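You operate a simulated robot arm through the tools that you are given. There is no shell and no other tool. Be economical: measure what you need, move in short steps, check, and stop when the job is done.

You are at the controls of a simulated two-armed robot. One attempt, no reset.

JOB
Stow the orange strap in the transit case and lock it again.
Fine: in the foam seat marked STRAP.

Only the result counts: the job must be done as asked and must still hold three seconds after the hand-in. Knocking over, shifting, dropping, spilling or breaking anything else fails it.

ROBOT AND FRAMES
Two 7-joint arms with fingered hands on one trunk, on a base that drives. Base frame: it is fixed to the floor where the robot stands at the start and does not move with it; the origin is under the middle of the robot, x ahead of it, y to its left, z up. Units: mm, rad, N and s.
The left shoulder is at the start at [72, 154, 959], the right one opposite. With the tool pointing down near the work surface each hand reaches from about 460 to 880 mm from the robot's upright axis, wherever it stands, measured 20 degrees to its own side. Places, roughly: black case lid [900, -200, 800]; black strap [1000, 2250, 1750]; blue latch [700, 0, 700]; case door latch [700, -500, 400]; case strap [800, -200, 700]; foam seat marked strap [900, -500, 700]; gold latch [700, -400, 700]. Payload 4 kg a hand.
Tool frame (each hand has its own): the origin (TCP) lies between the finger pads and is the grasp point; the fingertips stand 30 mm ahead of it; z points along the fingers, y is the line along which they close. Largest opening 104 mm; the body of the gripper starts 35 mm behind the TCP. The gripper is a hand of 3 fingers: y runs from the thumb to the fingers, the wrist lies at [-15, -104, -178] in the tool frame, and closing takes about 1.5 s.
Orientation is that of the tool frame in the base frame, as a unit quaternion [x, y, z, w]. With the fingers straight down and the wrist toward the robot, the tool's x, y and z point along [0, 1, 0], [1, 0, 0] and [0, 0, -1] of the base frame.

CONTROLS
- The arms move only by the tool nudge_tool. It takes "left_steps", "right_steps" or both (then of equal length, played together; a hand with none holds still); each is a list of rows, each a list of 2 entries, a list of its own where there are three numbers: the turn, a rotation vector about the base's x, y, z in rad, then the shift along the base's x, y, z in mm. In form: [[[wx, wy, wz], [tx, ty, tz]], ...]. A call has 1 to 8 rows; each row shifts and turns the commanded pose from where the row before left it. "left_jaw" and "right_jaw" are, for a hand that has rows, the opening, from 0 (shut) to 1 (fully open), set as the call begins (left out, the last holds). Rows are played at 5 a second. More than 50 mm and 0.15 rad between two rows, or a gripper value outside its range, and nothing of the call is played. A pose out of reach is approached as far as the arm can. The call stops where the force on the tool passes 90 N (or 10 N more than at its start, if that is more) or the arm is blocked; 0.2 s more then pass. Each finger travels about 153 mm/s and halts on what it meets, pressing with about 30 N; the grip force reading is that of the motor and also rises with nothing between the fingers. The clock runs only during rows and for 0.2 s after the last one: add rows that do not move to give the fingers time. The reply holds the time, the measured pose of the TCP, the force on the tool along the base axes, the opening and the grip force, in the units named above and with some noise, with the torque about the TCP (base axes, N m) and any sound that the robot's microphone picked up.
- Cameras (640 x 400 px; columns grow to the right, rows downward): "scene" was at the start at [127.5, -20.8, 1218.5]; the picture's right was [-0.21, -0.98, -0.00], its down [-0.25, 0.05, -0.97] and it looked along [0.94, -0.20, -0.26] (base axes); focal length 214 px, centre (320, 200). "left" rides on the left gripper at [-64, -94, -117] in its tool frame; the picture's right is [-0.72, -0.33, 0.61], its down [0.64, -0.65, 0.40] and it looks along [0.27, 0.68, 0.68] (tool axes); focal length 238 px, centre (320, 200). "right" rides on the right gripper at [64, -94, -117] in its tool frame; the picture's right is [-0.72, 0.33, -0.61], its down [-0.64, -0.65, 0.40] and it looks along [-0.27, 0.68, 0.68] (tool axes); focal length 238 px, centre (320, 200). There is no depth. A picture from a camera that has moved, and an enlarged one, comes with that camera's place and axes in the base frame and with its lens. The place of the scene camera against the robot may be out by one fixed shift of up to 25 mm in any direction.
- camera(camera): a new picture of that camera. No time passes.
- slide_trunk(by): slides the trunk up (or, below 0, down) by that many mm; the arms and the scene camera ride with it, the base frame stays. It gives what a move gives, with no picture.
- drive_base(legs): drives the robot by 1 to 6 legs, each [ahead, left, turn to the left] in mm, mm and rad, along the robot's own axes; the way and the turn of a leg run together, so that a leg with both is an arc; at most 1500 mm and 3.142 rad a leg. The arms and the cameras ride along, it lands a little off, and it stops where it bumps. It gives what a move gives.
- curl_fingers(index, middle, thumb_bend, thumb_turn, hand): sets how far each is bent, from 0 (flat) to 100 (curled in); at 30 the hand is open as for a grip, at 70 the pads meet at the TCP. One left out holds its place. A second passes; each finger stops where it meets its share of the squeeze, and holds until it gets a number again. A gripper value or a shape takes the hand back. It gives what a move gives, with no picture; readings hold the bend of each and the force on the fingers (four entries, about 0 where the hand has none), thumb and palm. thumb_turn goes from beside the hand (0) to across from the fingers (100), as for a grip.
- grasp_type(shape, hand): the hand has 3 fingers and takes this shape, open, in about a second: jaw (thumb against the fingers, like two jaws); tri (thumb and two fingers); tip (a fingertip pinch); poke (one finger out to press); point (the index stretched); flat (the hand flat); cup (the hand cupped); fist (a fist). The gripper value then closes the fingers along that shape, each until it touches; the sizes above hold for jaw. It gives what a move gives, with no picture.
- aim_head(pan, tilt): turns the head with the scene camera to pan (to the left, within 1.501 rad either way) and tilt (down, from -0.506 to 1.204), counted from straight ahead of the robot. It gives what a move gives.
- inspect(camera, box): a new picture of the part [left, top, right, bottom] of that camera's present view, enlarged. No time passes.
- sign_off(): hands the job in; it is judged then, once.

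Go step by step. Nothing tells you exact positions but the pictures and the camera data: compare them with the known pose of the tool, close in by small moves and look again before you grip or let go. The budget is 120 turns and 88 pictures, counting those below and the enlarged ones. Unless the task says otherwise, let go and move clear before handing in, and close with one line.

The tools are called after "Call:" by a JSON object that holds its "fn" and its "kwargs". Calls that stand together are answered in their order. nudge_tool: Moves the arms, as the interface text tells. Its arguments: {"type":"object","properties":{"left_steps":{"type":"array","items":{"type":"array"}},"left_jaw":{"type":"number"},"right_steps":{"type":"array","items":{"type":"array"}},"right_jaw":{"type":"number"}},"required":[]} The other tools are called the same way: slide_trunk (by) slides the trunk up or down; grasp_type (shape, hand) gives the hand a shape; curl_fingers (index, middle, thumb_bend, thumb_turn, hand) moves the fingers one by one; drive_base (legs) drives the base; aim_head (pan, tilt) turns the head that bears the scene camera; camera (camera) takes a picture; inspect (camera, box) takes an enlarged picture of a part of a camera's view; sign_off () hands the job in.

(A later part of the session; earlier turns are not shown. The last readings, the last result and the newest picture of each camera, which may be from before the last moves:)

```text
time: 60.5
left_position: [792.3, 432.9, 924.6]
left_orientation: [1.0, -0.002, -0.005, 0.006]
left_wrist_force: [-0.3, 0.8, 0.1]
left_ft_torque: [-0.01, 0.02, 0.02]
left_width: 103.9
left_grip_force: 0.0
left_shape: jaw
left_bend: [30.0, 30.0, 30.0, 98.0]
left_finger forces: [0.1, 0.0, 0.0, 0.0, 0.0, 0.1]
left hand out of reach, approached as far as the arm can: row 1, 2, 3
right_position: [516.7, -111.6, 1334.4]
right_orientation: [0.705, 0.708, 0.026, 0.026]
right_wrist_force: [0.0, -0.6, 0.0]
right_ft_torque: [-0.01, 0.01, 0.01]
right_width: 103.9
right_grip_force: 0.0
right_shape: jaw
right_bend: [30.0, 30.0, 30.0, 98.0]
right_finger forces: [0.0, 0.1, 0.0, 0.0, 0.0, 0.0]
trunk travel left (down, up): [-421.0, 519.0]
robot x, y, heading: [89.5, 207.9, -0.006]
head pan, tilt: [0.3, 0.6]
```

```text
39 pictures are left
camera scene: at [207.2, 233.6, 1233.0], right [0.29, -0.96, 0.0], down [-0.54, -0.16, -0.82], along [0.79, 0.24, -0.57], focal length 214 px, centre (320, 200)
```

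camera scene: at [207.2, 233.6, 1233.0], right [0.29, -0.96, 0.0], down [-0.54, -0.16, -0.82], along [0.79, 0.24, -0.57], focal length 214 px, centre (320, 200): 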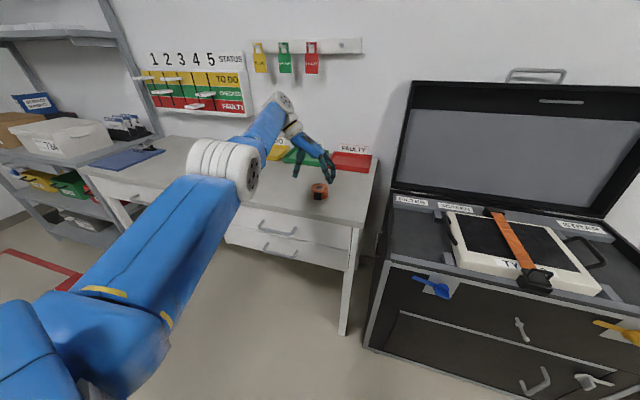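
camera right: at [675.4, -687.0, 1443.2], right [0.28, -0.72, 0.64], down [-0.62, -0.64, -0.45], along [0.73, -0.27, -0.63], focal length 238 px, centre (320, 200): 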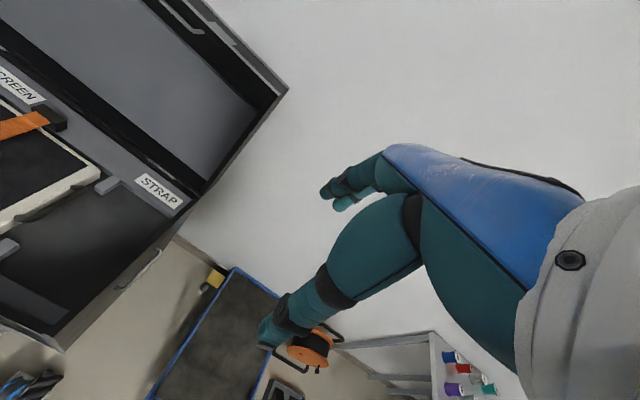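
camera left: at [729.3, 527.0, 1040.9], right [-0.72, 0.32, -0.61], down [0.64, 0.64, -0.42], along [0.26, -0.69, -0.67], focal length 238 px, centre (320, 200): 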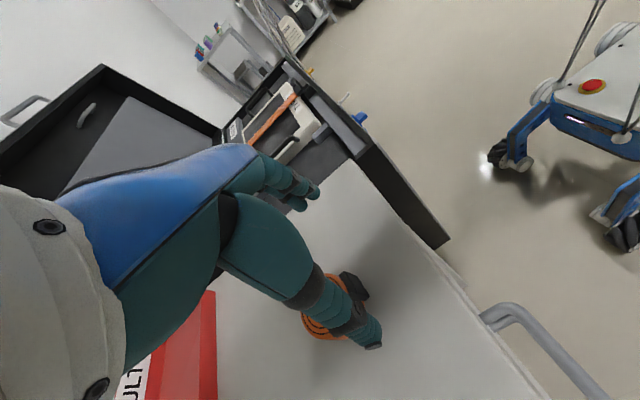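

Reach falls short by about 65 mm, so I'll drive ahead.

Call:
{"fn": "drive_base", "kwargs": {"legs": [[66, 0, 0]]}}

Call:
{"fn": "camera", "kwargs": {"camera": "left"}}

Call:
{"fn": "inspect", "kwargs": {"camera": "scene", "box": [240, 110, 400, 210]}}

```text
time: 61.5
left_position: [855.8, 430.9, 926.6]
left_orientation: [1.0, -0.003, -0.005, 0.006]
left_wrist_force: [0.3, 0.0, -1.0]
left_ft_torque: [0.01, 0.0, -0.02]
left_width: 103.8
left_grip_force: 0.0
left_shape: jaw
left_bend: [30.0, 30.0, 30.0, 98.0]
left_finger forces: [0.1, 0.0, 0.0, 0.0, 0.0, 0.0]
right_position: [580.8, -112.7, 1334.9]
right_orientation: [0.706, 0.707, 0.027, 0.027]
right_wrist_force: [0.8, -0.5, -0.3]
right_ft_torque: [0.0, -0.02, 0.03]
right_width: 103.8
right_grip_force: 0.1
right_shape: jaw
right_bend: [30.0, 30.0, 30.0, 98.0]
right_finger forces: [0.0, 0.1, 0.1, 0.1, 0.0, 0.1]
trunk travel left (down, up): [-421.0, 519.0]
robot x, y, heading: [153.2, 208.2, -0.006]
head pan, tilt: [0.3, 0.6]
```

```text
38 pictures are left
camera left: at [792.9, 526.1, 1042.3], right [-0.72, 0.32, -0.61], down [0.64, 0.64, -0.42], along [0.26, -0.69, -0.67], focal length 238 px, centre (320, 200)
```

left: 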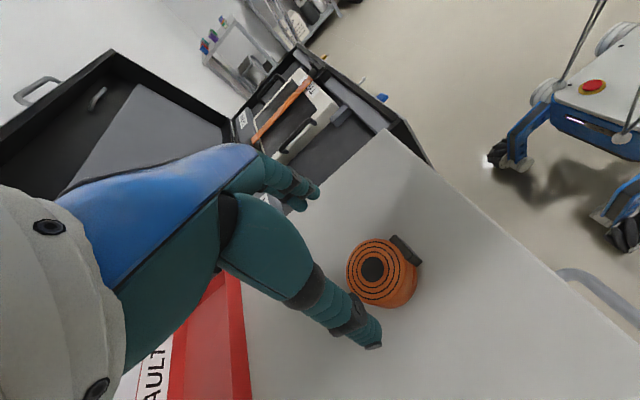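

```text
4.00 times, centred on (320, 160) of scene
camera zoom: at [270.2, 233.0, 1233.4], right [0.29, -0.96, 0.0], down [-0.54, -0.16, -0.83], along [0.79, 0.24, -0.56], focal length 858 px, centre (320, 360)
```

zoom: 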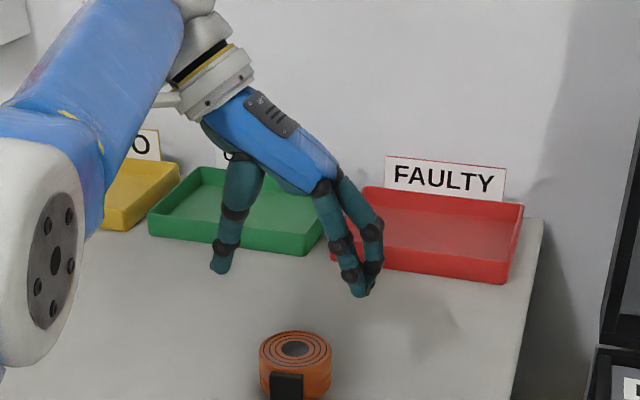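

Two left-camera views agree that the strap top is at [856,429,836]. I'll lower around it.

Call:
{"fn": "nudge_tool", "kwargs": {"left_steps": [[[0, 0, 0], [0, -2, -30]], [[0, 0, 0], [0, 0, -30]], [[0, 0, 0], [0, 0, -20]], [[0, 0, 0], [0, 0, -10]]]}}

Call:
{"fn": "camera", "kwargs": {"camera": "left"}}

Call:
{"fn": "inspect", "kwargs": {"camera": "scene", "box": [240, 140, 400, 240]}}

```text
time: 62.5
left_position: [860.3, 429.6, 836.1]
left_orientation: [1.0, -0.003, -0.004, 0.006]
left_wrist_force: [-0.6, -0.8, 0.6]
left_ft_torque: [-0.02, -0.02, 0.01]
left_width: 103.6
left_grip_force: 0.1
left_shape: jaw
left_bend: [30.0, 30.0, 30.0, 98.0]
left_finger forces: [0.0, 0.0, 0.1, 0.0, 0.1, 0.0]
left hand out of reach, approached as far as the arm can: row 2
right_position: [582.0, -112.9, 1335.3]
right_orientation: [0.706, 0.707, 0.029, 0.028]
right_wrist_force: [0.9, 0.8, -0.3]
right_ft_torque: [-0.02, 0.0, 0.01]
right_width: 103.7
right_grip_force: 0.0
right_shape: jaw
right_bend: [30.0, 30.0, 30.0, 98.0]
right_finger forces: [0.0, 0.1, 0.0, 0.0, 0.1, 0.0]
trunk travel left (down, up): [-421.0, 519.0]
robot x, y, heading: [151.1, 209.6, -0.003]
head pan, tilt: [0.3, 0.6]
```

```text
36 pictures are left
camera left: at [798.0, 525.1, 952.2], right [-0.72, 0.32, -0.61], down [0.64, 0.64, -0.42], along [0.26, -0.69, -0.67], focal length 238 px, centre (320, 200)
```

left: 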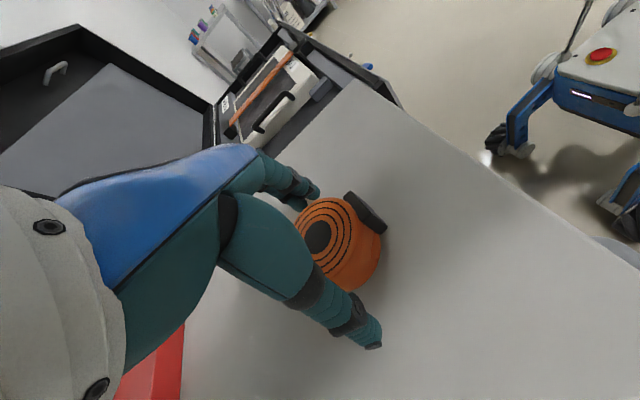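

```text
4.00 times, centred on (320, 190) of scene
camera zoom: at [272.6, 233.4, 1233.1], right [0.29, -0.96, 0.0], down [-0.54, -0.16, -0.82], along [0.79, 0.24, -0.57], focal length 858 px, centre (320, 240)
```

zoom: 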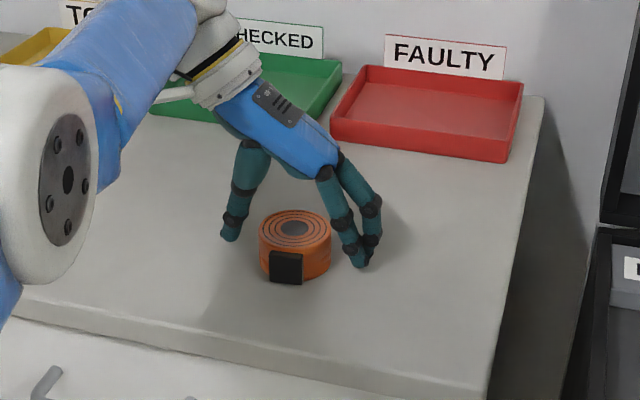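

The fingers straddle the roll well. I'll lower a little more and close.

Call:
{"fn": "nudge_tool", "kwargs": {"left_steps": [[[0, 0, 0], [-3, 0, -6]], [[0, 0, 0], [0, 0, 0]]]}}

Call:
{"fn": "nudge_tool", "kwargs": {"left_steps": [[[0, 0, 0], [0, 0, 0]], [[0, 0, 0], [0, 0, 0]], [[0, 0, 0], [0, 0, 0]], [[0, 0, 0], [0, 0, 0]], [[0, 0, 0], [0, 0, 0]], [[0, 0, 0], [0, 0, 0]], [[0, 0, 0], [0, 0, 0]]], "left_jaw": 0}}

Call:
{"fn": "camera", "kwargs": {"camera": "left"}}

```text
time: 63.0
left_position: [859.5, 429.5, 830.6]
left_orientation: [1.0, -0.002, -0.005, 0.007]
left_wrist_force: [-0.2, 0.4, -0.3]
left_ft_torque: [0.01, 0.04, 0.0]
left_width: 103.9
left_grip_force: 0.0
left_shape: jaw
left_bend: [30.0, 30.0, 30.0, 98.0]
left_finger forces: [0.0, 0.1, 0.0, 0.1, 0.0, 0.0]
right_position: [582.4, -114.6, 1334.2]
right_orientation: [0.705, 0.708, 0.028, 0.028]
right_wrist_force: [-0.3, -0.1, 0.5]
right_ft_torque: [0.02, -0.01, -0.01]
right_width: 104.0
right_grip_force: 0.1
right_shape: jaw
right_bend: [30.0, 30.0, 30.0, 98.0]
right_finger forces: [0.1, 0.1, 0.0, 0.1, 0.0, 0.1]
trunk travel left (down, up): [-421.0, 519.0]
robot x, y, heading: [153.0, 208.8, -0.006]
head pan, tilt: [0.3, 0.6]
```

```text
time: 64.7
left_position: [858.1, 428.6, 831.5]
left_orientation: [1.0, -0.003, -0.005, 0.006]
left_wrist_force: [0.6, 0.4, 4.2]
left_ft_torque: [-0.1, -0.04, 0.02]
left_width: 51.8
left_grip_force: 30.4
left_shape: jaw
left_bend: [75.0, 57.0, 59.0, 99.0]
left_finger forces: [14.2, 18.0, 0.1, 0.1, 28.5, 0.0]
right_position: [582.4, -113.2, 1335.7]
right_orientation: [0.706, 0.707, 0.028, 0.028]
right_wrist_force: [-0.7, 0.4, 0.0]
right_ft_torque: [-0.04, 0.01, 0.01]
right_width: 104.0
right_grip_force: 0.0
right_shape: jaw
right_bend: [30.0, 30.0, 30.0, 98.0]
right_finger forces: [0.1, 0.1, 0.1, 0.1, 0.0, 0.0]
trunk travel left (down, up): [-421.0, 519.0]
robot x, y, heading: [155.6, 208.8, -0.004]
head pan, tilt: [0.3, 0.6]
```

```text
34 pictures are left
camera left: at [797.7, 525.3, 946.3], right [-0.72, 0.32, -0.61], down [0.64, 0.64, -0.42], along [0.26, -0.69, -0.67], focal length 238 px, centre (320, 200)
```

left: 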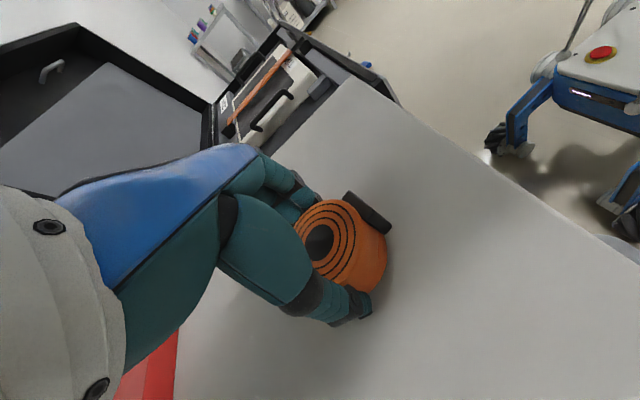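

Call:
{"fn": "nudge_tool", "kwargs": {"left_steps": [[[0, 0, 0], [0, 0, 15]], [[0, 0, 0], [-5, 0, 20]], [[0, 0, 0], [-10, 0, 30]], [[0, 0, 0], [-15, 0, 40]], [[0, 0, 0], [-15, 0, 45]], [[0, 0, 0], [-15, 0, 45]]]}}

Call:
{"fn": "camera", "kwargs": {"camera": "left"}}

```text
time: 66.0
left_position: [830.8, 434.5, 1031.4]
left_orientation: [1.0, -0.003, -0.006, 0.006]
left_wrist_force: [-1.3, -0.1, -0.5]
left_ft_torque: [-0.01, -0.06, -0.03]
left_width: 51.2
left_grip_force: 30.1
left_shape: jaw
left_bend: [75.0, 57.0, 59.0, 99.0]
left_finger forces: [14.2, 13.2, 0.0, 0.1, 28.2, 0.0]
left hand out of reach, approached as far as the arm can: row 1, 2, 3, 4, 5, 6
right_position: [581.5, -114.2, 1335.3]
right_orientation: [0.705, 0.708, 0.029, 0.028]
right_wrist_force: [0.3, 1.1, 0.7]
right_ft_torque: [0.01, 0.0, 0.03]
right_width: 104.0
right_grip_force: 0.1
right_shape: jaw
right_bend: [30.0, 30.0, 30.0, 98.0]
right_finger forces: [0.1, 0.0, 0.1, 0.1, 0.0, 0.1]
trunk travel left (down, up): [-421.0, 519.0]
robot x, y, heading: [155.1, 204.7, -0.007]
head pan, tilt: [0.3, 0.6]
```

```text
33 pictures are left
camera left: at [769.6, 530.3, 1146.9], right [-0.72, 0.32, -0.61], down [0.64, 0.64, -0.42], along [0.26, -0.69, -0.67], focal length 238 px, centre (320, 200)
```

left: 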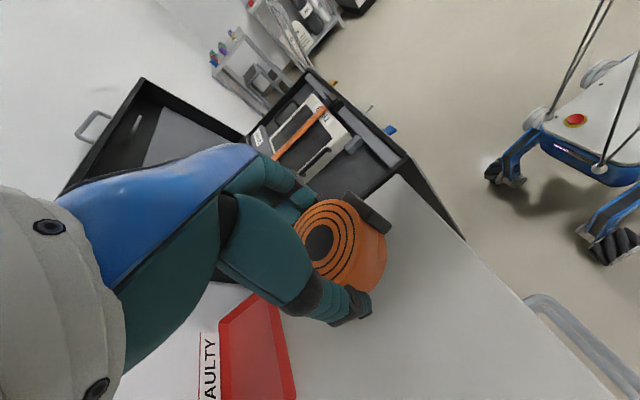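

The strap is held securely. I'll drive right to the case, keeping the base where I know it's clear, and then swing the arm over the STRAP seat.

Call:
{"fn": "drive_base", "kwargs": {"legs": [[0, -660, 0]]}}

Call:
{"fn": "aim_head", "kwargs": {"pan": -0.15, "tilt": 0.65}}

Call:
{"fn": "nudge_tool", "kwargs": {"left_steps": [[[0, 0, 0], [0, -40, 0]], [[0, 0, 0], [0, -40, 0]], [[0, 0, 0], [0, -40, 0]], [[0, 0, 0], [0, -40, 0]], [[0, 0, 0], [0, -40, 0]], [[0, 0, 0], [0, -40, 0]], [[0, 0, 0], [0, -40, 0]]]}}

Call:
{"fn": "camera", "kwargs": {"camera": "scene"}}

Call:
{"fn": "camera", "kwargs": {"camera": "left"}}

```text
time: 69.7
left_position: [830.0, -226.2, 1029.0]
left_orientation: [1.0, -0.002, -0.006, 0.007]
left_wrist_force: [0.3, 0.0, -1.6]
left_ft_torque: [0.0, -0.03, -0.02]
left_width: 51.4
left_grip_force: 29.7
left_shape: jaw
left_bend: [75.0, 57.0, 59.0, 99.0]
left_finger forces: [14.2, 13.3, 0.0, 0.0, 28.1, 0.0]
right_position: [580.8, -774.6, 1335.6]
right_orientation: [0.705, 0.708, 0.028, 0.029]
right_wrist_force: [0.2, 0.2, -1.0]
right_ft_torque: [0.02, 0.02, -0.03]
right_width: 103.9
right_grip_force: 0.0
right_shape: jaw
right_bend: [30.0, 30.0, 30.0, 98.0]
right_finger forces: [0.0, 0.0, 0.1, 0.1, 0.1, 0.1]
trunk travel left (down, up): [-421.0, 519.0]
robot x, y, heading: [147.7, -458.4, -0.005]
head pan, tilt: [0.3, 0.6]
```

```text
time: 70.6
left_position: [829.2, -227.9, 1031.6]
left_orientation: [1.0, -0.002, -0.006, 0.006]
left_wrist_force: [0.3, 0.5, -1.2]
left_ft_torque: [-0.01, 0.0, 0.0]
left_width: 51.2
left_grip_force: 30.0
left_shape: jaw
left_bend: [75.0, 57.0, 59.0, 99.0]
left_finger forces: [14.3, 13.2, 0.0, 0.0, 28.0, 0.0]
right_position: [577.4, -776.7, 1335.9]
right_orientation: [0.705, 0.708, 0.03, 0.029]
right_wrist_force: [0.0, 0.6, 0.6]
right_ft_torque: [-0.02, -0.01, 0.01]
right_width: 103.8
right_grip_force: 0.0
right_shape: jaw
right_bend: [30.0, 30.0, 30.0, 98.0]
right_finger forces: [0.0, 0.0, 0.0, 0.0, 0.1, 0.1]
trunk travel left (down, up): [-421.0, 519.0]
robot x, y, heading: [149.8, -460.3, -0.005]
head pan, tilt: [-0.15, 0.649]
```

```text
time: 72.2
left_position: [820.1, -502.6, 1029.7]
left_orientation: [1.0, -0.003, -0.006, 0.005]
left_wrist_force: [0.4, -0.5, -0.7]
left_ft_torque: [0.04, -0.04, -0.01]
left_width: 51.5
left_grip_force: 29.9
left_shape: jaw
left_bend: [75.0, 57.0, 59.0, 99.0]
left_finger forces: [14.6, 13.2, 0.1, 0.1, 28.2, 0.0]
left hand out of reach, approached as far as the arm can: row 1, 2, 6, 7
right_position: [577.3, -780.3, 1335.7]
right_orientation: [0.705, 0.708, 0.032, 0.028]
right_wrist_force: [0.4, 0.0, 0.1]
right_ft_torque: [0.01, -0.01, 0.0]
right_width: 104.0
right_grip_force: 0.1
right_shape: jaw
right_bend: [30.0, 30.0, 30.0, 98.0]
right_finger forces: [0.1, 0.0, 0.0, 0.0, 0.0, 0.0]
trunk travel left (down, up): [-421.0, 519.0]
robot x, y, heading: [149.5, -454.9, -0.0]
head pan, tilt: [-0.15, 0.649]
```

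```text
32 pictures are left
camera scene: at [271.0, -473.8, 1228.7], right [-0.15, -0.99, 0.0], down [-0.6, 0.09, -0.8], along [0.79, -0.12, -0.61], focal length 214 px, centre (320, 200)
```

scene: 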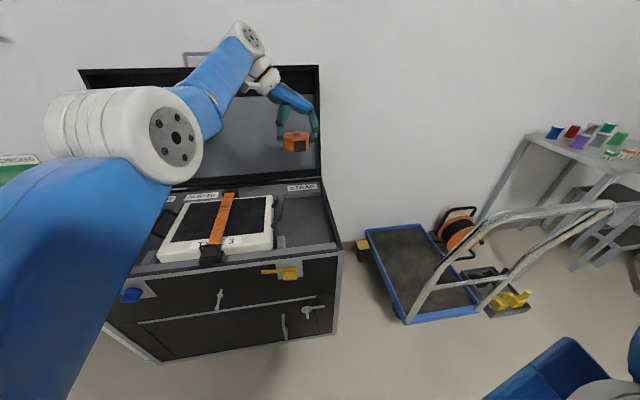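

```text
31 pictures are left
camera left: at [759.0, -407.7, 1147.1], right [-0.72, 0.32, -0.61], down [0.64, 0.65, -0.42], along [0.26, -0.69, -0.67], focal length 238 px, centre (320, 200)
```

left: 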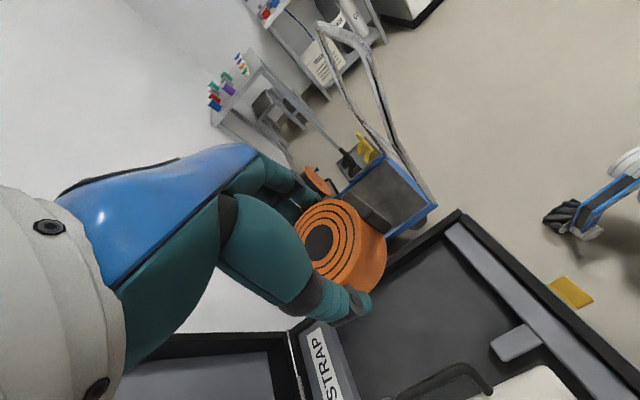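

I have a good view of the seat: it spans roughly x 760–1030 and y -585 to -430. I'll drive ahead a little and lower the strap toward [875,-522].

Call:
{"fn": "drive_base", "kwargs": {"legs": [[90, 0, 0]]}}

Call:
{"fn": "nudge_tool", "kwargs": {"left_steps": [[[0, 0, 0], [-10, -10, -40]], [[0, 0, 0], [-10, -10, -45]], [[0, 0, 0], [-8, 0, -45]], [[0, 0, 0], [-8, 0, -45]], [[0, 0, 0], [0, 0, -40]], [[0, 0, 0], [0, 0, -40]]]}}

Call:
{"fn": "camera", "kwargs": {"camera": "left"}}

Call:
{"fn": "camera", "kwargs": {"camera": "scene"}}

```text
time: 73.3
left_position: [909.9, -500.3, 1031.8]
left_orientation: [1.0, -0.002, -0.005, 0.006]
left_wrist_force: [-0.7, -0.6, -0.8]
left_ft_torque: [-0.01, -0.03, -0.02]
left_width: 51.3
left_grip_force: 30.2
left_shape: jaw
left_bend: [75.0, 57.0, 59.0, 99.0]
left_finger forces: [14.4, 13.2, 0.0, 0.0, 28.1, 0.0]
right_position: [667.8, -776.9, 1336.5]
right_orientation: [0.705, 0.708, 0.03, 0.029]
right_wrist_force: [0.5, 0.2, 0.0]
right_ft_torque: [0.01, 0.01, -0.02]
right_width: 104.1
right_grip_force: 0.0
right_shape: jaw
right_bend: [30.0, 30.0, 30.0, 98.0]
right_finger forces: [0.0, 0.0, 0.1, 0.0, 0.0, 0.0]
trunk travel left (down, up): [-421.0, 519.0]
robot x, y, heading: [238.2, -452.7, -0.005]
head pan, tilt: [-0.15, 0.649]
```

```text
time: 74.7
left_position: [926.4, -536.6, 783.4]
left_orientation: [1.0, -0.003, -0.005, 0.006]
left_wrist_force: [-0.5, 0.0, -0.4]
left_ft_torque: [0.02, -0.02, 0.01]
left_width: 51.3
left_grip_force: 29.6
left_shape: jaw
left_bend: [75.0, 57.0, 59.0, 99.0]
left_finger forces: [14.5, 13.3, 0.0, 0.0, 28.2, 0.0]
left hand out of reach, approached as far as the arm can: row 1, 2, 3, 4
right_position: [667.3, -774.9, 1336.3]
right_orientation: [0.704, 0.709, 0.032, 0.028]
right_wrist_force: [0.0, 0.9, 0.6]
right_ft_torque: [0.01, -0.03, -0.01]
right_width: 104.0
right_grip_force: 0.0
right_shape: jaw
right_bend: [30.0, 30.0, 30.0, 98.0]
right_finger forces: [0.1, 0.0, 0.0, 0.1, 0.0, 0.0]
trunk travel left (down, up): [-421.0, 519.0]
robot x, y, heading: [237.8, -456.2, -0.006]
head pan, tilt: [-0.15, 0.649]
```

```text
30 pictures are left
camera left: at [865.1, -441.7, 898.1], right [-0.72, 0.32, -0.61], down [0.64, 0.64, -0.42], along [0.26, -0.69, -0.67], focal length 238 px, centre (320, 200)
```

left: 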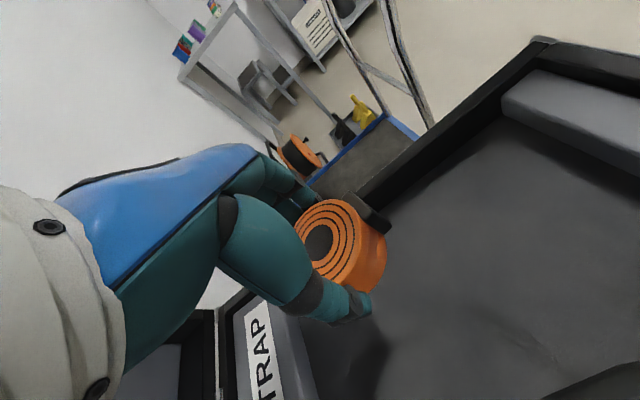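

```text
29 pictures are left
camera scene: at [362.7, -472.0, 1228.5], right [-0.15, -0.99, 0.0], down [-0.6, 0.09, -0.79], along [0.78, -0.12, -0.61], focal length 214 px, centre (320, 200)
```

scene: 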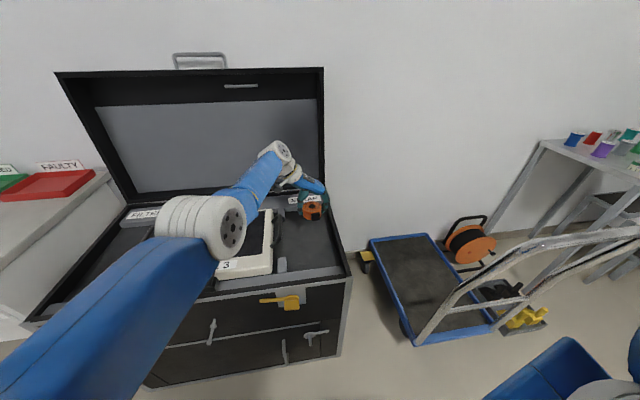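

I'll centre the strap better over the seat before lowering.

Call:
{"fn": "nudge_tool", "kwargs": {"left_steps": [[[0, 0, 0], [-20, 11, 0]], [[0, 0, 0], [-20, 10, 0]], [[0, 0, 0], [0, 0, -15]]]}}

Call:
{"fn": "camera", "kwargs": {"camera": "left"}}

Call:
{"fn": "inspect", "kwargs": {"camera": "scene", "box": [210, 130, 370, 310]}}

```text
time: 75.5
left_position: [925.4, -529.5, 766.1]
left_orientation: [1.0, -0.002, -0.006, 0.007]
left_wrist_force: [-0.7, -0.6, 0.1]
left_ft_torque: [-0.05, 0.04, 0.0]
left_width: 51.4
left_grip_force: 30.0
left_shape: jaw
left_bend: [75.0, 57.0, 59.0, 99.0]
left_finger forces: [14.5, 13.3, 0.0, 0.0, 28.1, 0.0]
left hand out of reach, approached as far as the arm can: row 1, 2
right_position: [667.9, -775.8, 1336.2]
right_orientation: [0.704, 0.709, 0.031, 0.029]
right_wrist_force: [0.2, -0.1, 0.5]
right_ft_torque: [0.03, -0.01, 0.0]
right_width: 103.9
right_grip_force: 0.0
right_shape: jaw
right_bend: [30.0, 30.0, 30.0, 98.0]
right_finger forces: [0.0, 0.1, 0.0, 0.0, 0.0, 0.0]
trunk travel left (down, up): [-421.0, 519.0]
robot x, y, heading: [237.9, -457.4, -0.009]
head pan, tilt: [-0.15, 0.649]
```

```text
28 pictures are left
camera left: at [864.2, -434.3, 881.4], right [-0.72, 0.32, -0.61], down [0.64, 0.64, -0.42], along [0.26, -0.69, -0.67], focal length 238 px, centre (320, 200)
```

left: 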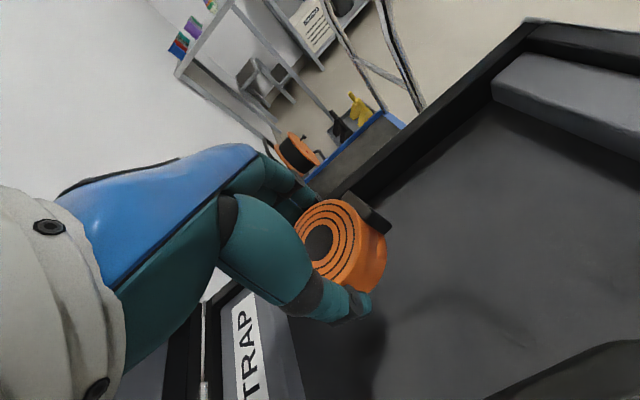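

```text
2.22 times, centred on (290, 220) of scene
camera zoom: at [361.8, -472.1, 1228.6], right [-0.15, -0.99, 0.0], down [-0.6, 0.09, -0.79], along [0.79, -0.12, -0.61], focal length 477 px, centre (387, 156)
```

zoom: 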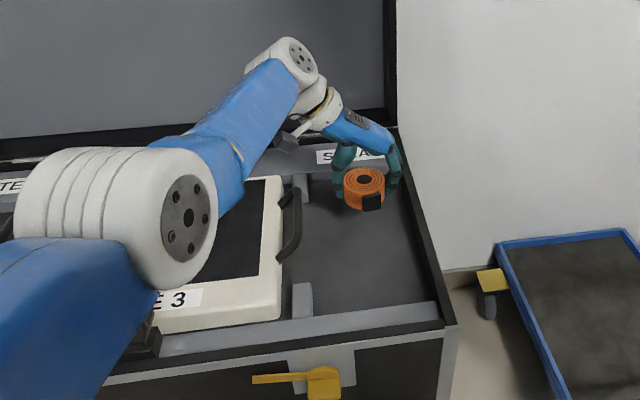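

The strap is over the rear of the seat. I'll drive back 40 mm to centre it in x, then lower gently.

Call:
{"fn": "drive_base", "kwargs": {"legs": [[-42, 0, 0]]}}

Call:
{"fn": "nudge_tool", "kwargs": {"left_steps": [[[0, 0, 0], [0, 6, -12]], [[0, 0, 0], [0, 6, -12]], [[0, 0, 0], [0, 0, -8]]]}}

Call:
{"fn": "inspect", "kwargs": {"camera": "scene", "box": [210, 130, 370, 310]}}

```text
time: 76.4
left_position: [887.3, -529.6, 762.7]
left_orientation: [1.0, -0.002, -0.008, 0.006]
left_wrist_force: [1.2, -0.3, -1.3]
left_ft_torque: [-0.03, 0.04, -0.03]
left_width: 51.3
left_grip_force: 29.7
left_shape: jaw
left_bend: [75.0, 57.0, 59.0, 99.0]
left_finger forces: [14.5, 13.3, 0.0, 0.1, 28.1, 0.1]
right_position: [630.5, -775.4, 1334.9]
right_orientation: [0.704, 0.709, 0.03, 0.029]
right_wrist_force: [-0.2, 0.2, 0.3]
right_ft_torque: [0.0, -0.01, -0.03]
right_width: 103.7
right_grip_force: 0.1
right_shape: jaw
right_bend: [30.0, 30.0, 30.0, 98.0]
right_finger forces: [0.1, 0.1, 0.0, 0.0, 0.0, 0.1]
trunk travel left (down, up): [-421.0, 519.0]
robot x, y, heading: [199.4, -459.6, -0.003]
head pan, tilt: [-0.15, 0.649]
```

```text
time: 77.2
left_position: [882.9, -516.6, 735.5]
left_orientation: [1.0, -0.001, -0.004, 0.006]
left_wrist_force: [-0.6, -0.4, -1.7]
left_ft_torque: [-0.04, 0.02, 0.0]
left_width: 51.2
left_grip_force: 30.4
left_shape: jaw
left_bend: [75.0, 57.0, 59.0, 99.0]
left_finger forces: [14.5, 13.3, 0.0, 0.1, 28.1, 0.1]
right_position: [621.3, -774.9, 1338.5]
right_orientation: [0.702, 0.71, 0.036, 0.032]
right_wrist_force: [-0.5, 0.2, 0.6]
right_ft_torque: [-0.01, -0.04, 0.0]
right_width: 103.8
right_grip_force: 0.1
right_shape: jaw
right_bend: [30.0, 30.0, 30.0, 98.0]
right_finger forces: [0.1, 0.0, 0.0, 0.0, 0.0, 0.0]
trunk travel left (down, up): [-421.0, 519.0]
robot x, y, heading: [197.0, -461.6, -0.0]
head pan, tilt: [-0.15, 0.649]
```

```text
2.22 times, centred on (290, 220) of scene
camera zoom: at [318.8, -472.1, 1228.8], right [-0.15, -0.99, 0.0], down [-0.6, 0.09, -0.8], along [0.79, -0.12, -0.61], focal length 477 px, centre (387, 156)
```

zoom: 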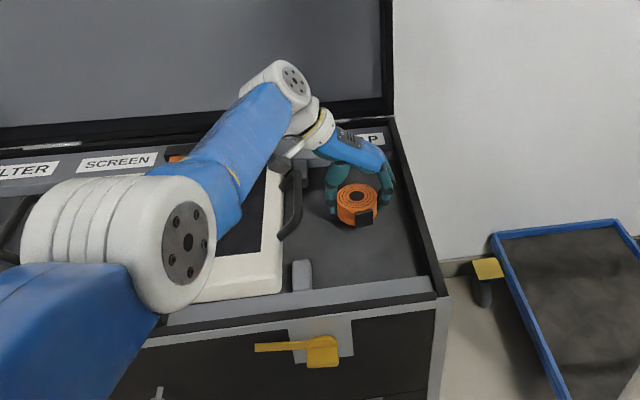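

The elbow is getting close to the device in the case, so I'll raise the trunk and then lower the hand with the arm.

Call:
{"fn": "slide_trunk", "kwargs": {"by": 150}}

Call:
{"fn": "nudge_tool", "kwargs": {"left_steps": [[[0, 0, 0], [0, 0, -35]], [[0, 0, 0], [0, 0, -35]], [[0, 0, 0], [0, 0, -35]], [[0, 0, 0], [0, 0, -35]], [[0, 0, 0], [0, 0, -10]]]}}

Call:
{"fn": "camera", "kwargs": {"camera": "scene"}}

Call:
{"fn": "camera", "kwargs": {"camera": "left"}}

```text
time: 79.0
left_position: [884.7, -517.2, 885.6]
left_orientation: [1.0, -0.002, -0.004, 0.007]
left_wrist_force: [0.6, 0.1, -1.0]
left_ft_torque: [-0.01, -0.02, -0.01]
left_width: 51.5
left_grip_force: 30.8
left_shape: jaw
left_bend: [75.0, 57.0, 59.0, 99.0]
left_finger forces: [14.5, 13.3, 0.1, 0.1, 28.0, 0.0]
right_position: [623.5, -775.7, 1487.7]
right_orientation: [0.703, 0.71, 0.034, 0.032]
right_wrist_force: [0.2, 0.1, 0.1]
right_ft_torque: [-0.01, 0.0, 0.01]
right_width: 103.9
right_grip_force: 0.0
right_shape: jaw
right_bend: [30.0, 30.0, 30.0, 98.0]
right_finger forces: [0.0, 0.0, 0.1, 0.1, 0.0, 0.1]
trunk travel left (down, up): [-571.0, 369.0]
robot x, y, heading: [194.9, -454.5, 0.002]
head pan, tilt: [-0.15, 0.649]
```

```text
time: 80.2
left_position: [848.1, -508.6, 755.5]
left_orientation: [1.0, -0.002, -0.004, 0.006]
left_wrist_force: [-0.3, 0.7, -1.4]
left_ft_torque: [-0.03, -0.01, 0.02]
left_width: 51.4
left_grip_force: 29.9
left_shape: jaw
left_bend: [75.0, 57.0, 59.0, 99.0]
left_finger forces: [14.5, 13.3, 0.0, 0.0, 28.1, 0.0]
left hand out of reach, approached as far as the arm can: row 1, 2, 3, 4, 5
right_position: [624.2, -775.0, 1487.9]
right_orientation: [0.703, 0.71, 0.034, 0.031]
right_wrist_force: [0.0, -0.5, 0.7]
right_ft_torque: [0.01, 0.0, -0.02]
right_width: 104.0
right_grip_force: 0.1
right_shape: jaw
right_bend: [30.0, 30.0, 30.0, 98.0]
right_finger forces: [0.1, 0.0, 0.0, 0.1, 0.1, 0.0]
trunk travel left (down, up): [-571.0, 369.0]
robot x, y, heading: [199.6, -457.9, -0.002]
head pan, tilt: [-0.15, 0.649]
```

```text
25 pictures are left
camera scene: at [320.2, -472.2, 1378.6], right [-0.15, -0.99, 0.0], down [-0.6, 0.09, -0.79], along [0.79, -0.12, -0.61], focal length 214 px, centre (320, 200)
```

scene: 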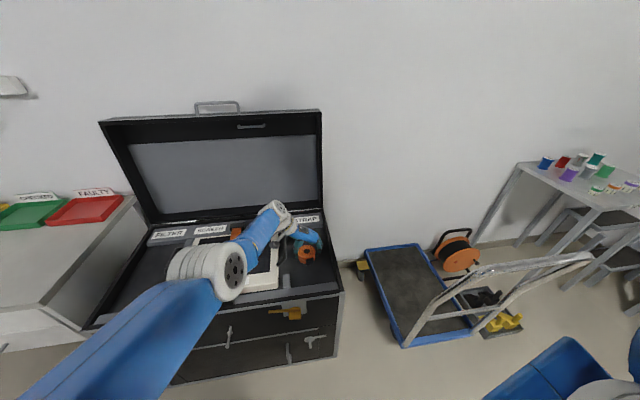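

```text
24 pictures are left
camera left: at [786.3, -414.0, 871.5], right [-0.72, 0.32, -0.61], down [0.64, 0.65, -0.42], along [0.26, -0.69, -0.67], focal length 238 px, centre (320, 200)
```

left: 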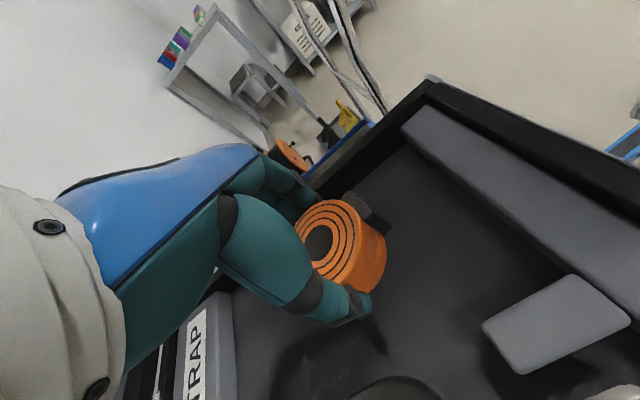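

The elbow is higher now and the strap is well over the seat at [848,-509]. I'll lower it in small steps.

Call:
{"fn": "nudge_tool", "kwargs": {"left_steps": [[[0, 0, 0], [3, 0, -12]], [[0, 0, 0], [3, 0, -12]], [[0, 0, 0], [2, 0, -8]], [[0, 0, 0], [0, 0, -6]]]}}

Call:
{"fn": "camera", "kwargs": {"camera": "left"}}

Call:
{"fn": "inspect", "kwargs": {"camera": "scene", "box": [150, 190, 360, 330]}}

```text
time: 81.2
left_position: [838.7, -504.3, 730.2]
left_orientation: [1.0, -0.003, -0.004, 0.006]
left_wrist_force: [0.2, -0.2, -1.7]
left_ft_torque: [-0.04, 0.0, 0.03]
left_width: 51.2
left_grip_force: 30.2
left_shape: jaw
left_bend: [75.0, 57.0, 59.0, 99.0]
left_finger forces: [14.5, 13.4, 0.0, 0.0, 28.1, 0.1]
left hand out of reach, approached as far as the arm can: row 1, 2, 3
right_position: [624.5, -774.8, 1488.0]
right_orientation: [0.703, 0.709, 0.034, 0.032]
right_wrist_force: [-1.4, 0.1, 0.2]
right_ft_torque: [-0.02, 0.02, 0.01]
right_width: 103.9
right_grip_force: 0.0
right_shape: jaw
right_bend: [30.0, 30.0, 30.0, 98.0]
right_finger forces: [0.0, 0.1, 0.1, 0.0, 0.0, 0.0]
trunk travel left (down, up): [-571.0, 369.0]
robot x, y, heading: [196.9, -456.5, -0.001]
head pan, tilt: [-0.15, 0.649]
```

```text
23 pictures are left
camera left: at [776.2, -410.0, 845.7], right [-0.72, 0.32, -0.61], down [0.64, 0.65, -0.42], along [0.26, -0.69, -0.67], focal length 238 px, centre (320, 200)
```

left: 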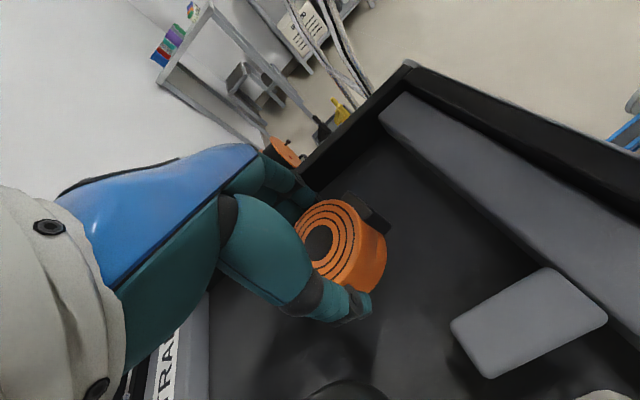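

```text
2.86 times, centred on (255, 260) of scene
camera zoom: at [320.0, -472.2, 1378.6], right [-0.15, -0.99, 0.0], down [-0.6, 0.09, -0.79], along [0.79, -0.12, -0.61], focal length 613 px, centre (506, 29)
```

zoom: 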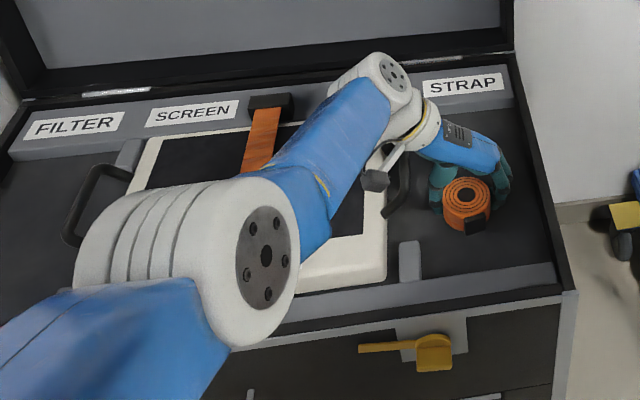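

Call:
{"fn": "nudge_tool", "kwargs": {"left_steps": [[[0, 0, 0], [0, 0, -10]], [[0, 0, 0], [0, 0, -10]]]}}

Call:
{"fn": "nudge_tool", "kwargs": {"left_steps": [[[0, 0, 0], [0, 0, -6]], [[0, 0, 0], [0, 0, -6]]]}}

Call:
{"fn": "camera", "kwargs": {"camera": "left"}}

```text
time: 81.8
left_position: [830.5, -504.1, 717.1]
left_orientation: [1.0, -0.002, -0.003, 0.007]
left_wrist_force: [0.1, 0.9, -0.9]
left_ft_torque: [0.01, -0.04, 0.02]
left_width: 51.2
left_grip_force: 29.7
left_shape: jaw
left_bend: [75.0, 57.0, 59.0, 99.0]
left_finger forces: [14.4, 13.3, 0.0, 0.0, 28.1, 0.0]
left hand out of reach, approached as far as the arm can: row 1, 2
right_position: [624.8, -774.9, 1487.5]
right_orientation: [0.704, 0.709, 0.034, 0.031]
right_wrist_force: [0.1, 0.1, -0.2]
right_ft_torque: [0.0, 0.01, 0.0]
right_width: 103.7
right_grip_force: 0.1
right_shape: jaw
right_bend: [30.0, 30.0, 30.0, 98.0]
right_finger forces: [0.0, 0.0, 0.0, 0.0, 0.0, 0.0]
trunk travel left (down, up): [-571.0, 369.0]
robot x, y, heading: [196.7, -457.6, -0.004]
head pan, tilt: [-0.15, 0.649]
```

```text
time: 82.4
left_position: [827.1, -504.4, 707.7]
left_orientation: [1.0, -0.002, -0.005, 0.006]
left_wrist_force: [-0.4, 0.3, -1.1]
left_ft_torque: [-0.03, -0.05, 0.01]
left_width: 51.5
left_grip_force: 30.1
left_shape: jaw
left_bend: [75.0, 57.0, 59.0, 99.0]
left_finger forces: [14.6, 13.3, 0.0, 0.0, 28.1, 0.0]
left hand out of reach, approached as far as the arm can: row 2
right_position: [623.6, -774.4, 1488.1]
right_orientation: [0.703, 0.71, 0.034, 0.032]
right_wrist_force: [0.1, 0.2, 0.2]
right_ft_torque: [-0.01, -0.02, 0.01]
right_width: 104.0
right_grip_force: 0.0
right_shape: jaw
right_bend: [30.0, 30.0, 30.0, 98.0]
right_finger forces: [0.1, 0.0, 0.0, 0.1, 0.0, 0.1]
trunk travel left (down, up): [-571.0, 369.0]
robot x, y, heading: [196.2, -452.0, -0.001]
head pan, tilt: [-0.15, 0.649]
```

```text
21 pictures are left
camera left: at [764.4, -408.7, 822.5], right [-0.72, 0.32, -0.61], down [0.64, 0.65, -0.42], along [0.26, -0.69, -0.67], focal length 238 px, centre (320, 200)
```

left: 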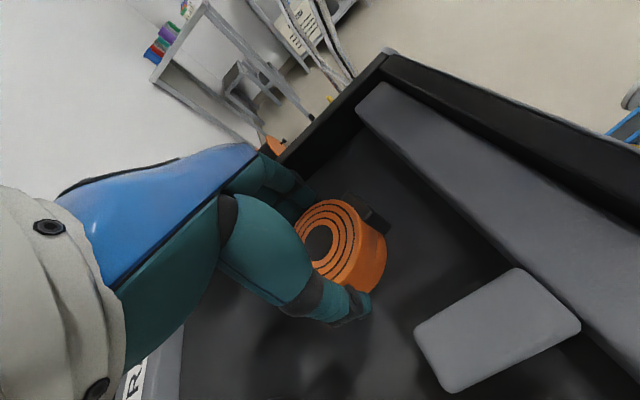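

I'll finish the descent straight down with the trunk, watching for contact.

Call:
{"fn": "slide_trunk", "kwargs": {"by": -12}}

Call:
{"fn": "slide_trunk", "kwargs": {"by": -8}}

```text
time: 83.0
left_position: [826.2, -505.2, 706.3]
left_orientation: [1.0, -0.002, 0.004, 0.008]
left_wrist_force: [1.5, -2.4, 46.7]
left_ft_torque: [1.55, 0.06, 0.02]
left_width: 51.4
left_grip_force: 29.9
left_shape: jaw
left_bend: [75.0, 57.0, 59.0, 99.0]
left_finger forces: [13.4, 26.1, 0.1, 0.0, 64.9, 0.0]
right_position: [617.2, -775.3, 1478.7]
right_orientation: [0.703, 0.709, 0.035, 0.031]
right_wrist_force: [-0.7, 0.5, 0.6]
right_ft_torque: [0.0, 0.01, 0.04]
right_width: 103.8
right_grip_force: 0.1
right_shape: jaw
right_bend: [30.0, 30.0, 30.0, 98.0]
right_finger forces: [0.1, 0.0, 0.1, 0.1, 0.0, 0.0]
trunk travel left (down, up): [-559.0, 381.0]
robot x, y, heading: [198.1, -458.1, 0.001]
head pan, tilt: [-0.15, 0.649]
```

```text
time: 83.5
left_position: [825.9, -505.8, 705.3]
left_orientation: [1.0, -0.002, 0.01, 0.007]
left_wrist_force: [-4.4, -4.0, 70.9]
left_ft_torque: [2.67, 0.27, 0.05]
left_width: 49.9
left_grip_force: 30.4
left_shape: jaw
left_bend: [75.0, 58.0, 60.0, 99.0]
left_finger forces: [13.1, 24.1, 0.0, 0.0, 85.6, 0.0]
right_position: [608.2, -775.4, 1472.4]
right_orientation: [0.703, 0.71, 0.037, 0.034]
right_wrist_force: [-0.2, -0.5, 0.7]
right_ft_torque: [-0.02, 0.02, -0.02]
right_width: 103.9
right_grip_force: 0.0
right_shape: jaw
right_bend: [30.0, 30.0, 30.0, 98.0]
right_finger forces: [0.0, 0.0, 0.0, 0.0, 0.0, 0.0]
trunk travel left (down, up): [-551.0, 389.0]
robot x, y, heading: [197.5, -456.5, -0.003]
head pan, tilt: [-0.15, 0.649]
```

The strap is on the seat floor. I'll relieve the pressure and release.

Call:
{"fn": "slide_trunk", "kwargs": {"by": 17}}

Call:
{"fn": "nudge_tool", "kwargs": {"left_steps": [[[0, 0, 0], [0, 0, 0]], [[0, 0, 0], [0, 0, 0]], [[0, 0, 0], [0, 0, 0]], [[0, 0, 0], [0, 0, 0]], [[0, 0, 0], [0, 0, 0]], [[0, 0, 0], [0, 0, 0]]], "left_jaw": 0.85}}

Call:
{"fn": "camera", "kwargs": {"camera": "left"}}

```text
time: 84.2
left_position: [824.2, -503.4, 704.5]
left_orientation: [1.0, -0.001, -0.001, 0.005]
left_wrist_force: [7.3, -5.6, 15.1]
left_ft_torque: [-0.43, -0.38, 0.07]
left_width: 51.3
left_grip_force: 29.7
left_shape: jaw
left_bend: [75.0, 56.0, 60.0, 99.0]
left_finger forces: [16.4, 26.8, 0.0, 0.0, 29.1, 0.0]
right_position: [622.4, -776.0, 1485.7]
right_orientation: [0.703, 0.71, 0.035, 0.032]
right_wrist_force: [0.7, -0.2, 0.3]
right_ft_torque: [-0.02, 0.02, -0.03]
right_width: 103.9
right_grip_force: 0.0
right_shape: jaw
right_bend: [30.0, 30.0, 30.0, 98.0]
right_finger forces: [0.0, 0.0, 0.0, 0.0, 0.0, 0.0]
trunk travel left (down, up): [-568.0, 372.0]
robot x, y, heading: [196.8, -456.6, -0.003]
head pan, tilt: [-0.15, 0.649]
```

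```text
time: 85.6
left_position: [824.2, -504.1, 706.8]
left_orientation: [1.0, -0.001, -0.002, 0.006]
left_wrist_force: [0.2, -7.8, 17.3]
left_ft_torque: [0.61, 0.06, 0.03]
left_width: 86.4
left_grip_force: 0.0
left_shape: jaw
left_bend: [27.0, 33.0, 50.0, 99.0]
left_finger forces: [0.0, 0.1, 0.0, 0.0, 17.2, 0.0]
right_position: [618.6, -776.5, 1485.6]
right_orientation: [0.703, 0.709, 0.035, 0.031]
right_wrist_force: [-1.2, 0.4, 0.2]
right_ft_torque: [-0.01, 0.01, 0.03]
right_width: 103.9
right_grip_force: 0.0
right_shape: jaw
right_bend: [30.0, 30.0, 30.0, 98.0]
right_finger forces: [0.0, 0.1, 0.1, 0.0, 0.0, 0.0]
trunk travel left (down, up): [-568.0, 372.0]
robot x, y, heading: [198.4, -458.6, -0.002]
head pan, tilt: [-0.15, 0.649]
```

```text
20 pictures are left
camera left: at [762.2, -409.5, 821.5], right [-0.72, 0.32, -0.61], down [0.64, 0.65, -0.42], along [0.26, -0.69, -0.67], focal length 238 px, centre (320, 200)
```

left: 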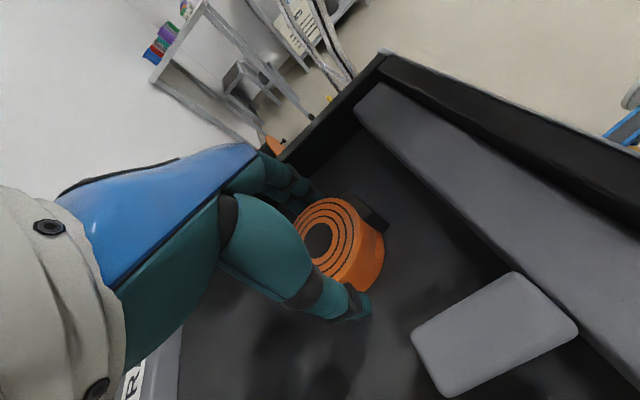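

Call:
{"fn": "slide_trunk", "kwargs": {"by": 15}}

Call:
{"fn": "slide_trunk", "kwargs": {"by": 100}}

Call:
{"fn": "camera", "kwargs": {"camera": "left"}}

```text
time: 86.2
left_position: [826.4, -503.5, 718.5]
left_orientation: [1.0, -0.002, -0.004, 0.005]
left_wrist_force: [0.7, -0.4, 0.8]
left_ft_torque: [0.01, 0.0, 0.01]
left_width: 88.4
left_grip_force: 0.2
left_shape: jaw
left_bend: [27.0, 33.0, 44.0, 99.0]
left_finger forces: [0.0, 0.1, 0.0, 0.1, 0.0, 0.0]
right_position: [622.1, -774.6, 1501.2]
right_orientation: [0.704, 0.709, 0.035, 0.032]
right_wrist_force: [0.3, 0.3, 1.1]
right_ft_torque: [0.02, -0.01, -0.01]
right_width: 103.8
right_grip_force: 0.1
right_shape: jaw
right_bend: [30.0, 30.0, 30.0, 98.0]
right_finger forces: [0.0, 0.0, 0.1, 0.0, 0.0, 0.0]
trunk travel left (down, up): [-583.0, 357.0]
robot x, y, heading: [201.4, -460.7, 0.001]
head pan, tilt: [-0.15, 0.649]
```

```text
time: 87.5
left_position: [827.0, -503.7, 819.7]
left_orientation: [1.0, -0.002, -0.004, 0.006]
left_wrist_force: [-0.4, -0.5, 0.8]
left_ft_torque: [0.01, -0.01, 0.01]
left_width: 88.3
left_grip_force: 0.0
left_shape: jaw
left_bend: [27.0, 33.0, 44.0, 99.0]
left_finger forces: [0.1, 0.1, 0.0, 0.1, 0.0, 0.0]
right_position: [623.9, -774.8, 1599.7]
right_orientation: [0.703, 0.709, 0.033, 0.032]
right_wrist_force: [-0.1, 0.2, 0.1]
right_ft_torque: [0.01, -0.03, -0.02]
right_width: 103.8
right_grip_force: 0.0
right_shape: jaw
right_bend: [30.0, 30.0, 30.0, 98.0]
right_finger forces: [0.0, 0.0, 0.0, 0.0, 0.1, 0.0]
trunk travel left (down, up): [-683.0, 257.0]
robot x, y, heading: [196.4, -455.0, -0.003]
head pan, tilt: [-0.15, 0.649]
```

```text
19 pictures are left
camera left: at [764.5, -408.8, 934.6], right [-0.72, 0.32, -0.61], down [0.64, 0.65, -0.42], along [0.26, -0.69, -0.67], focal length 238 px, centre (320, 200)
```

left: 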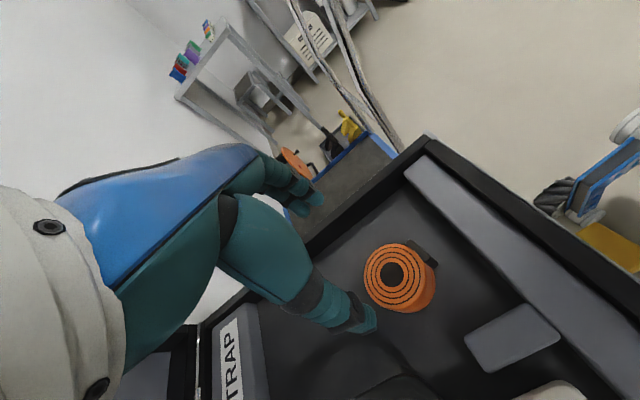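

The strap lies flat in the STRAP seat. Now for the lid: I'll swing the left hand back to the posture used for the outer handle, so I can re-hook the bar and reverse the opening.

Call:
{"fn": "nudge_tool", "kwargs": {"left_steps": [[[0, 0, 0], [0, 0, 45]], [[0, 0, 0], [0, 0, 45]], [[0, 0, 0.14], [-5, 15, 45]], [[0, 0, 0.14], [-5, 20, 40]], [[0, 0, 0.14], [-5, 20, 40]], [[0, 0, 0.14], [-5, 20, 40]], [[0, 0, 0.14], [-5, 20, 40]], [[0, 0, 0.14], [-5, 20, 40]]], "left_jaw": 1}}

Call:
{"fn": "nudge_tool", "kwargs": {"left_steps": [[[0, 0, 0.146], [-5, 20, 40]], [[0, 0, 0.146], [-5, 20, 40]], [[0, 0, 0.146], [-5, 20, 40]], [[0, 0, 0.146], [0, 20, 40]], [[0, 0, 0.146], [0, 20, 0]]]}}

```text
time: 89.3
left_position: [794.7, -388.5, 1154.4]
left_orientation: [0.913, 0.407, -0.001, 0.007]
left_wrist_force: [0.0, 0.1, -1.1]
left_ft_torque: [0.0, -0.01, -0.04]
left_width: 103.8
left_grip_force: 0.1
left_shape: jaw
left_bend: [30.0, 30.0, 30.0, 98.0]
left_finger forces: [0.0, 0.1, 0.0, 0.0, 0.1, 0.1]
right_position: [623.5, -773.9, 1600.6]
right_orientation: [0.703, 0.71, 0.034, 0.031]
right_wrist_force: [0.8, 0.4, -0.7]
right_ft_torque: [-0.03, 0.01, 0.0]
right_width: 103.8
right_grip_force: 0.2
right_shape: jaw
right_bend: [30.0, 30.0, 30.0, 98.0]
right_finger forces: [0.0, 0.1, 0.1, 0.1, 0.1, 0.0]
trunk travel left (down, up): [-683.0, 257.0]
robot x, y, heading: [199.6, -457.8, -0.005]
head pan, tilt: [-0.15, 0.649]
```

```text
time: 90.5
left_position: [779.9, -288.2, 1316.4]
left_orientation: [0.708, 0.706, 0.002, 0.006]
left_wrist_force: [0.1, 0.2, 0.9]
left_ft_torque: [0.01, -0.03, 0.02]
left_width: 104.0
left_grip_force: 0.0
left_shape: jaw
left_bend: [30.0, 30.0, 30.0, 98.0]
left_finger forces: [0.0, 0.0, 0.1, 0.1, 0.0, 0.0]
right_position: [622.9, -774.6, 1601.2]
right_orientation: [0.703, 0.709, 0.034, 0.031]
right_wrist_force: [0.0, -0.4, 0.7]
right_ft_torque: [0.03, -0.02, 0.01]
right_width: 103.7
right_grip_force: 0.1
right_shape: jaw
right_bend: [30.0, 30.0, 30.0, 98.0]
right_finger forces: [0.1, 0.0, 0.1, 0.0, 0.1, 0.1]
trunk travel left (down, up): [-683.0, 257.0]
robot x, y, heading: [194.2, -456.9, -0.001]
head pan, tilt: [-0.15, 0.649]
```

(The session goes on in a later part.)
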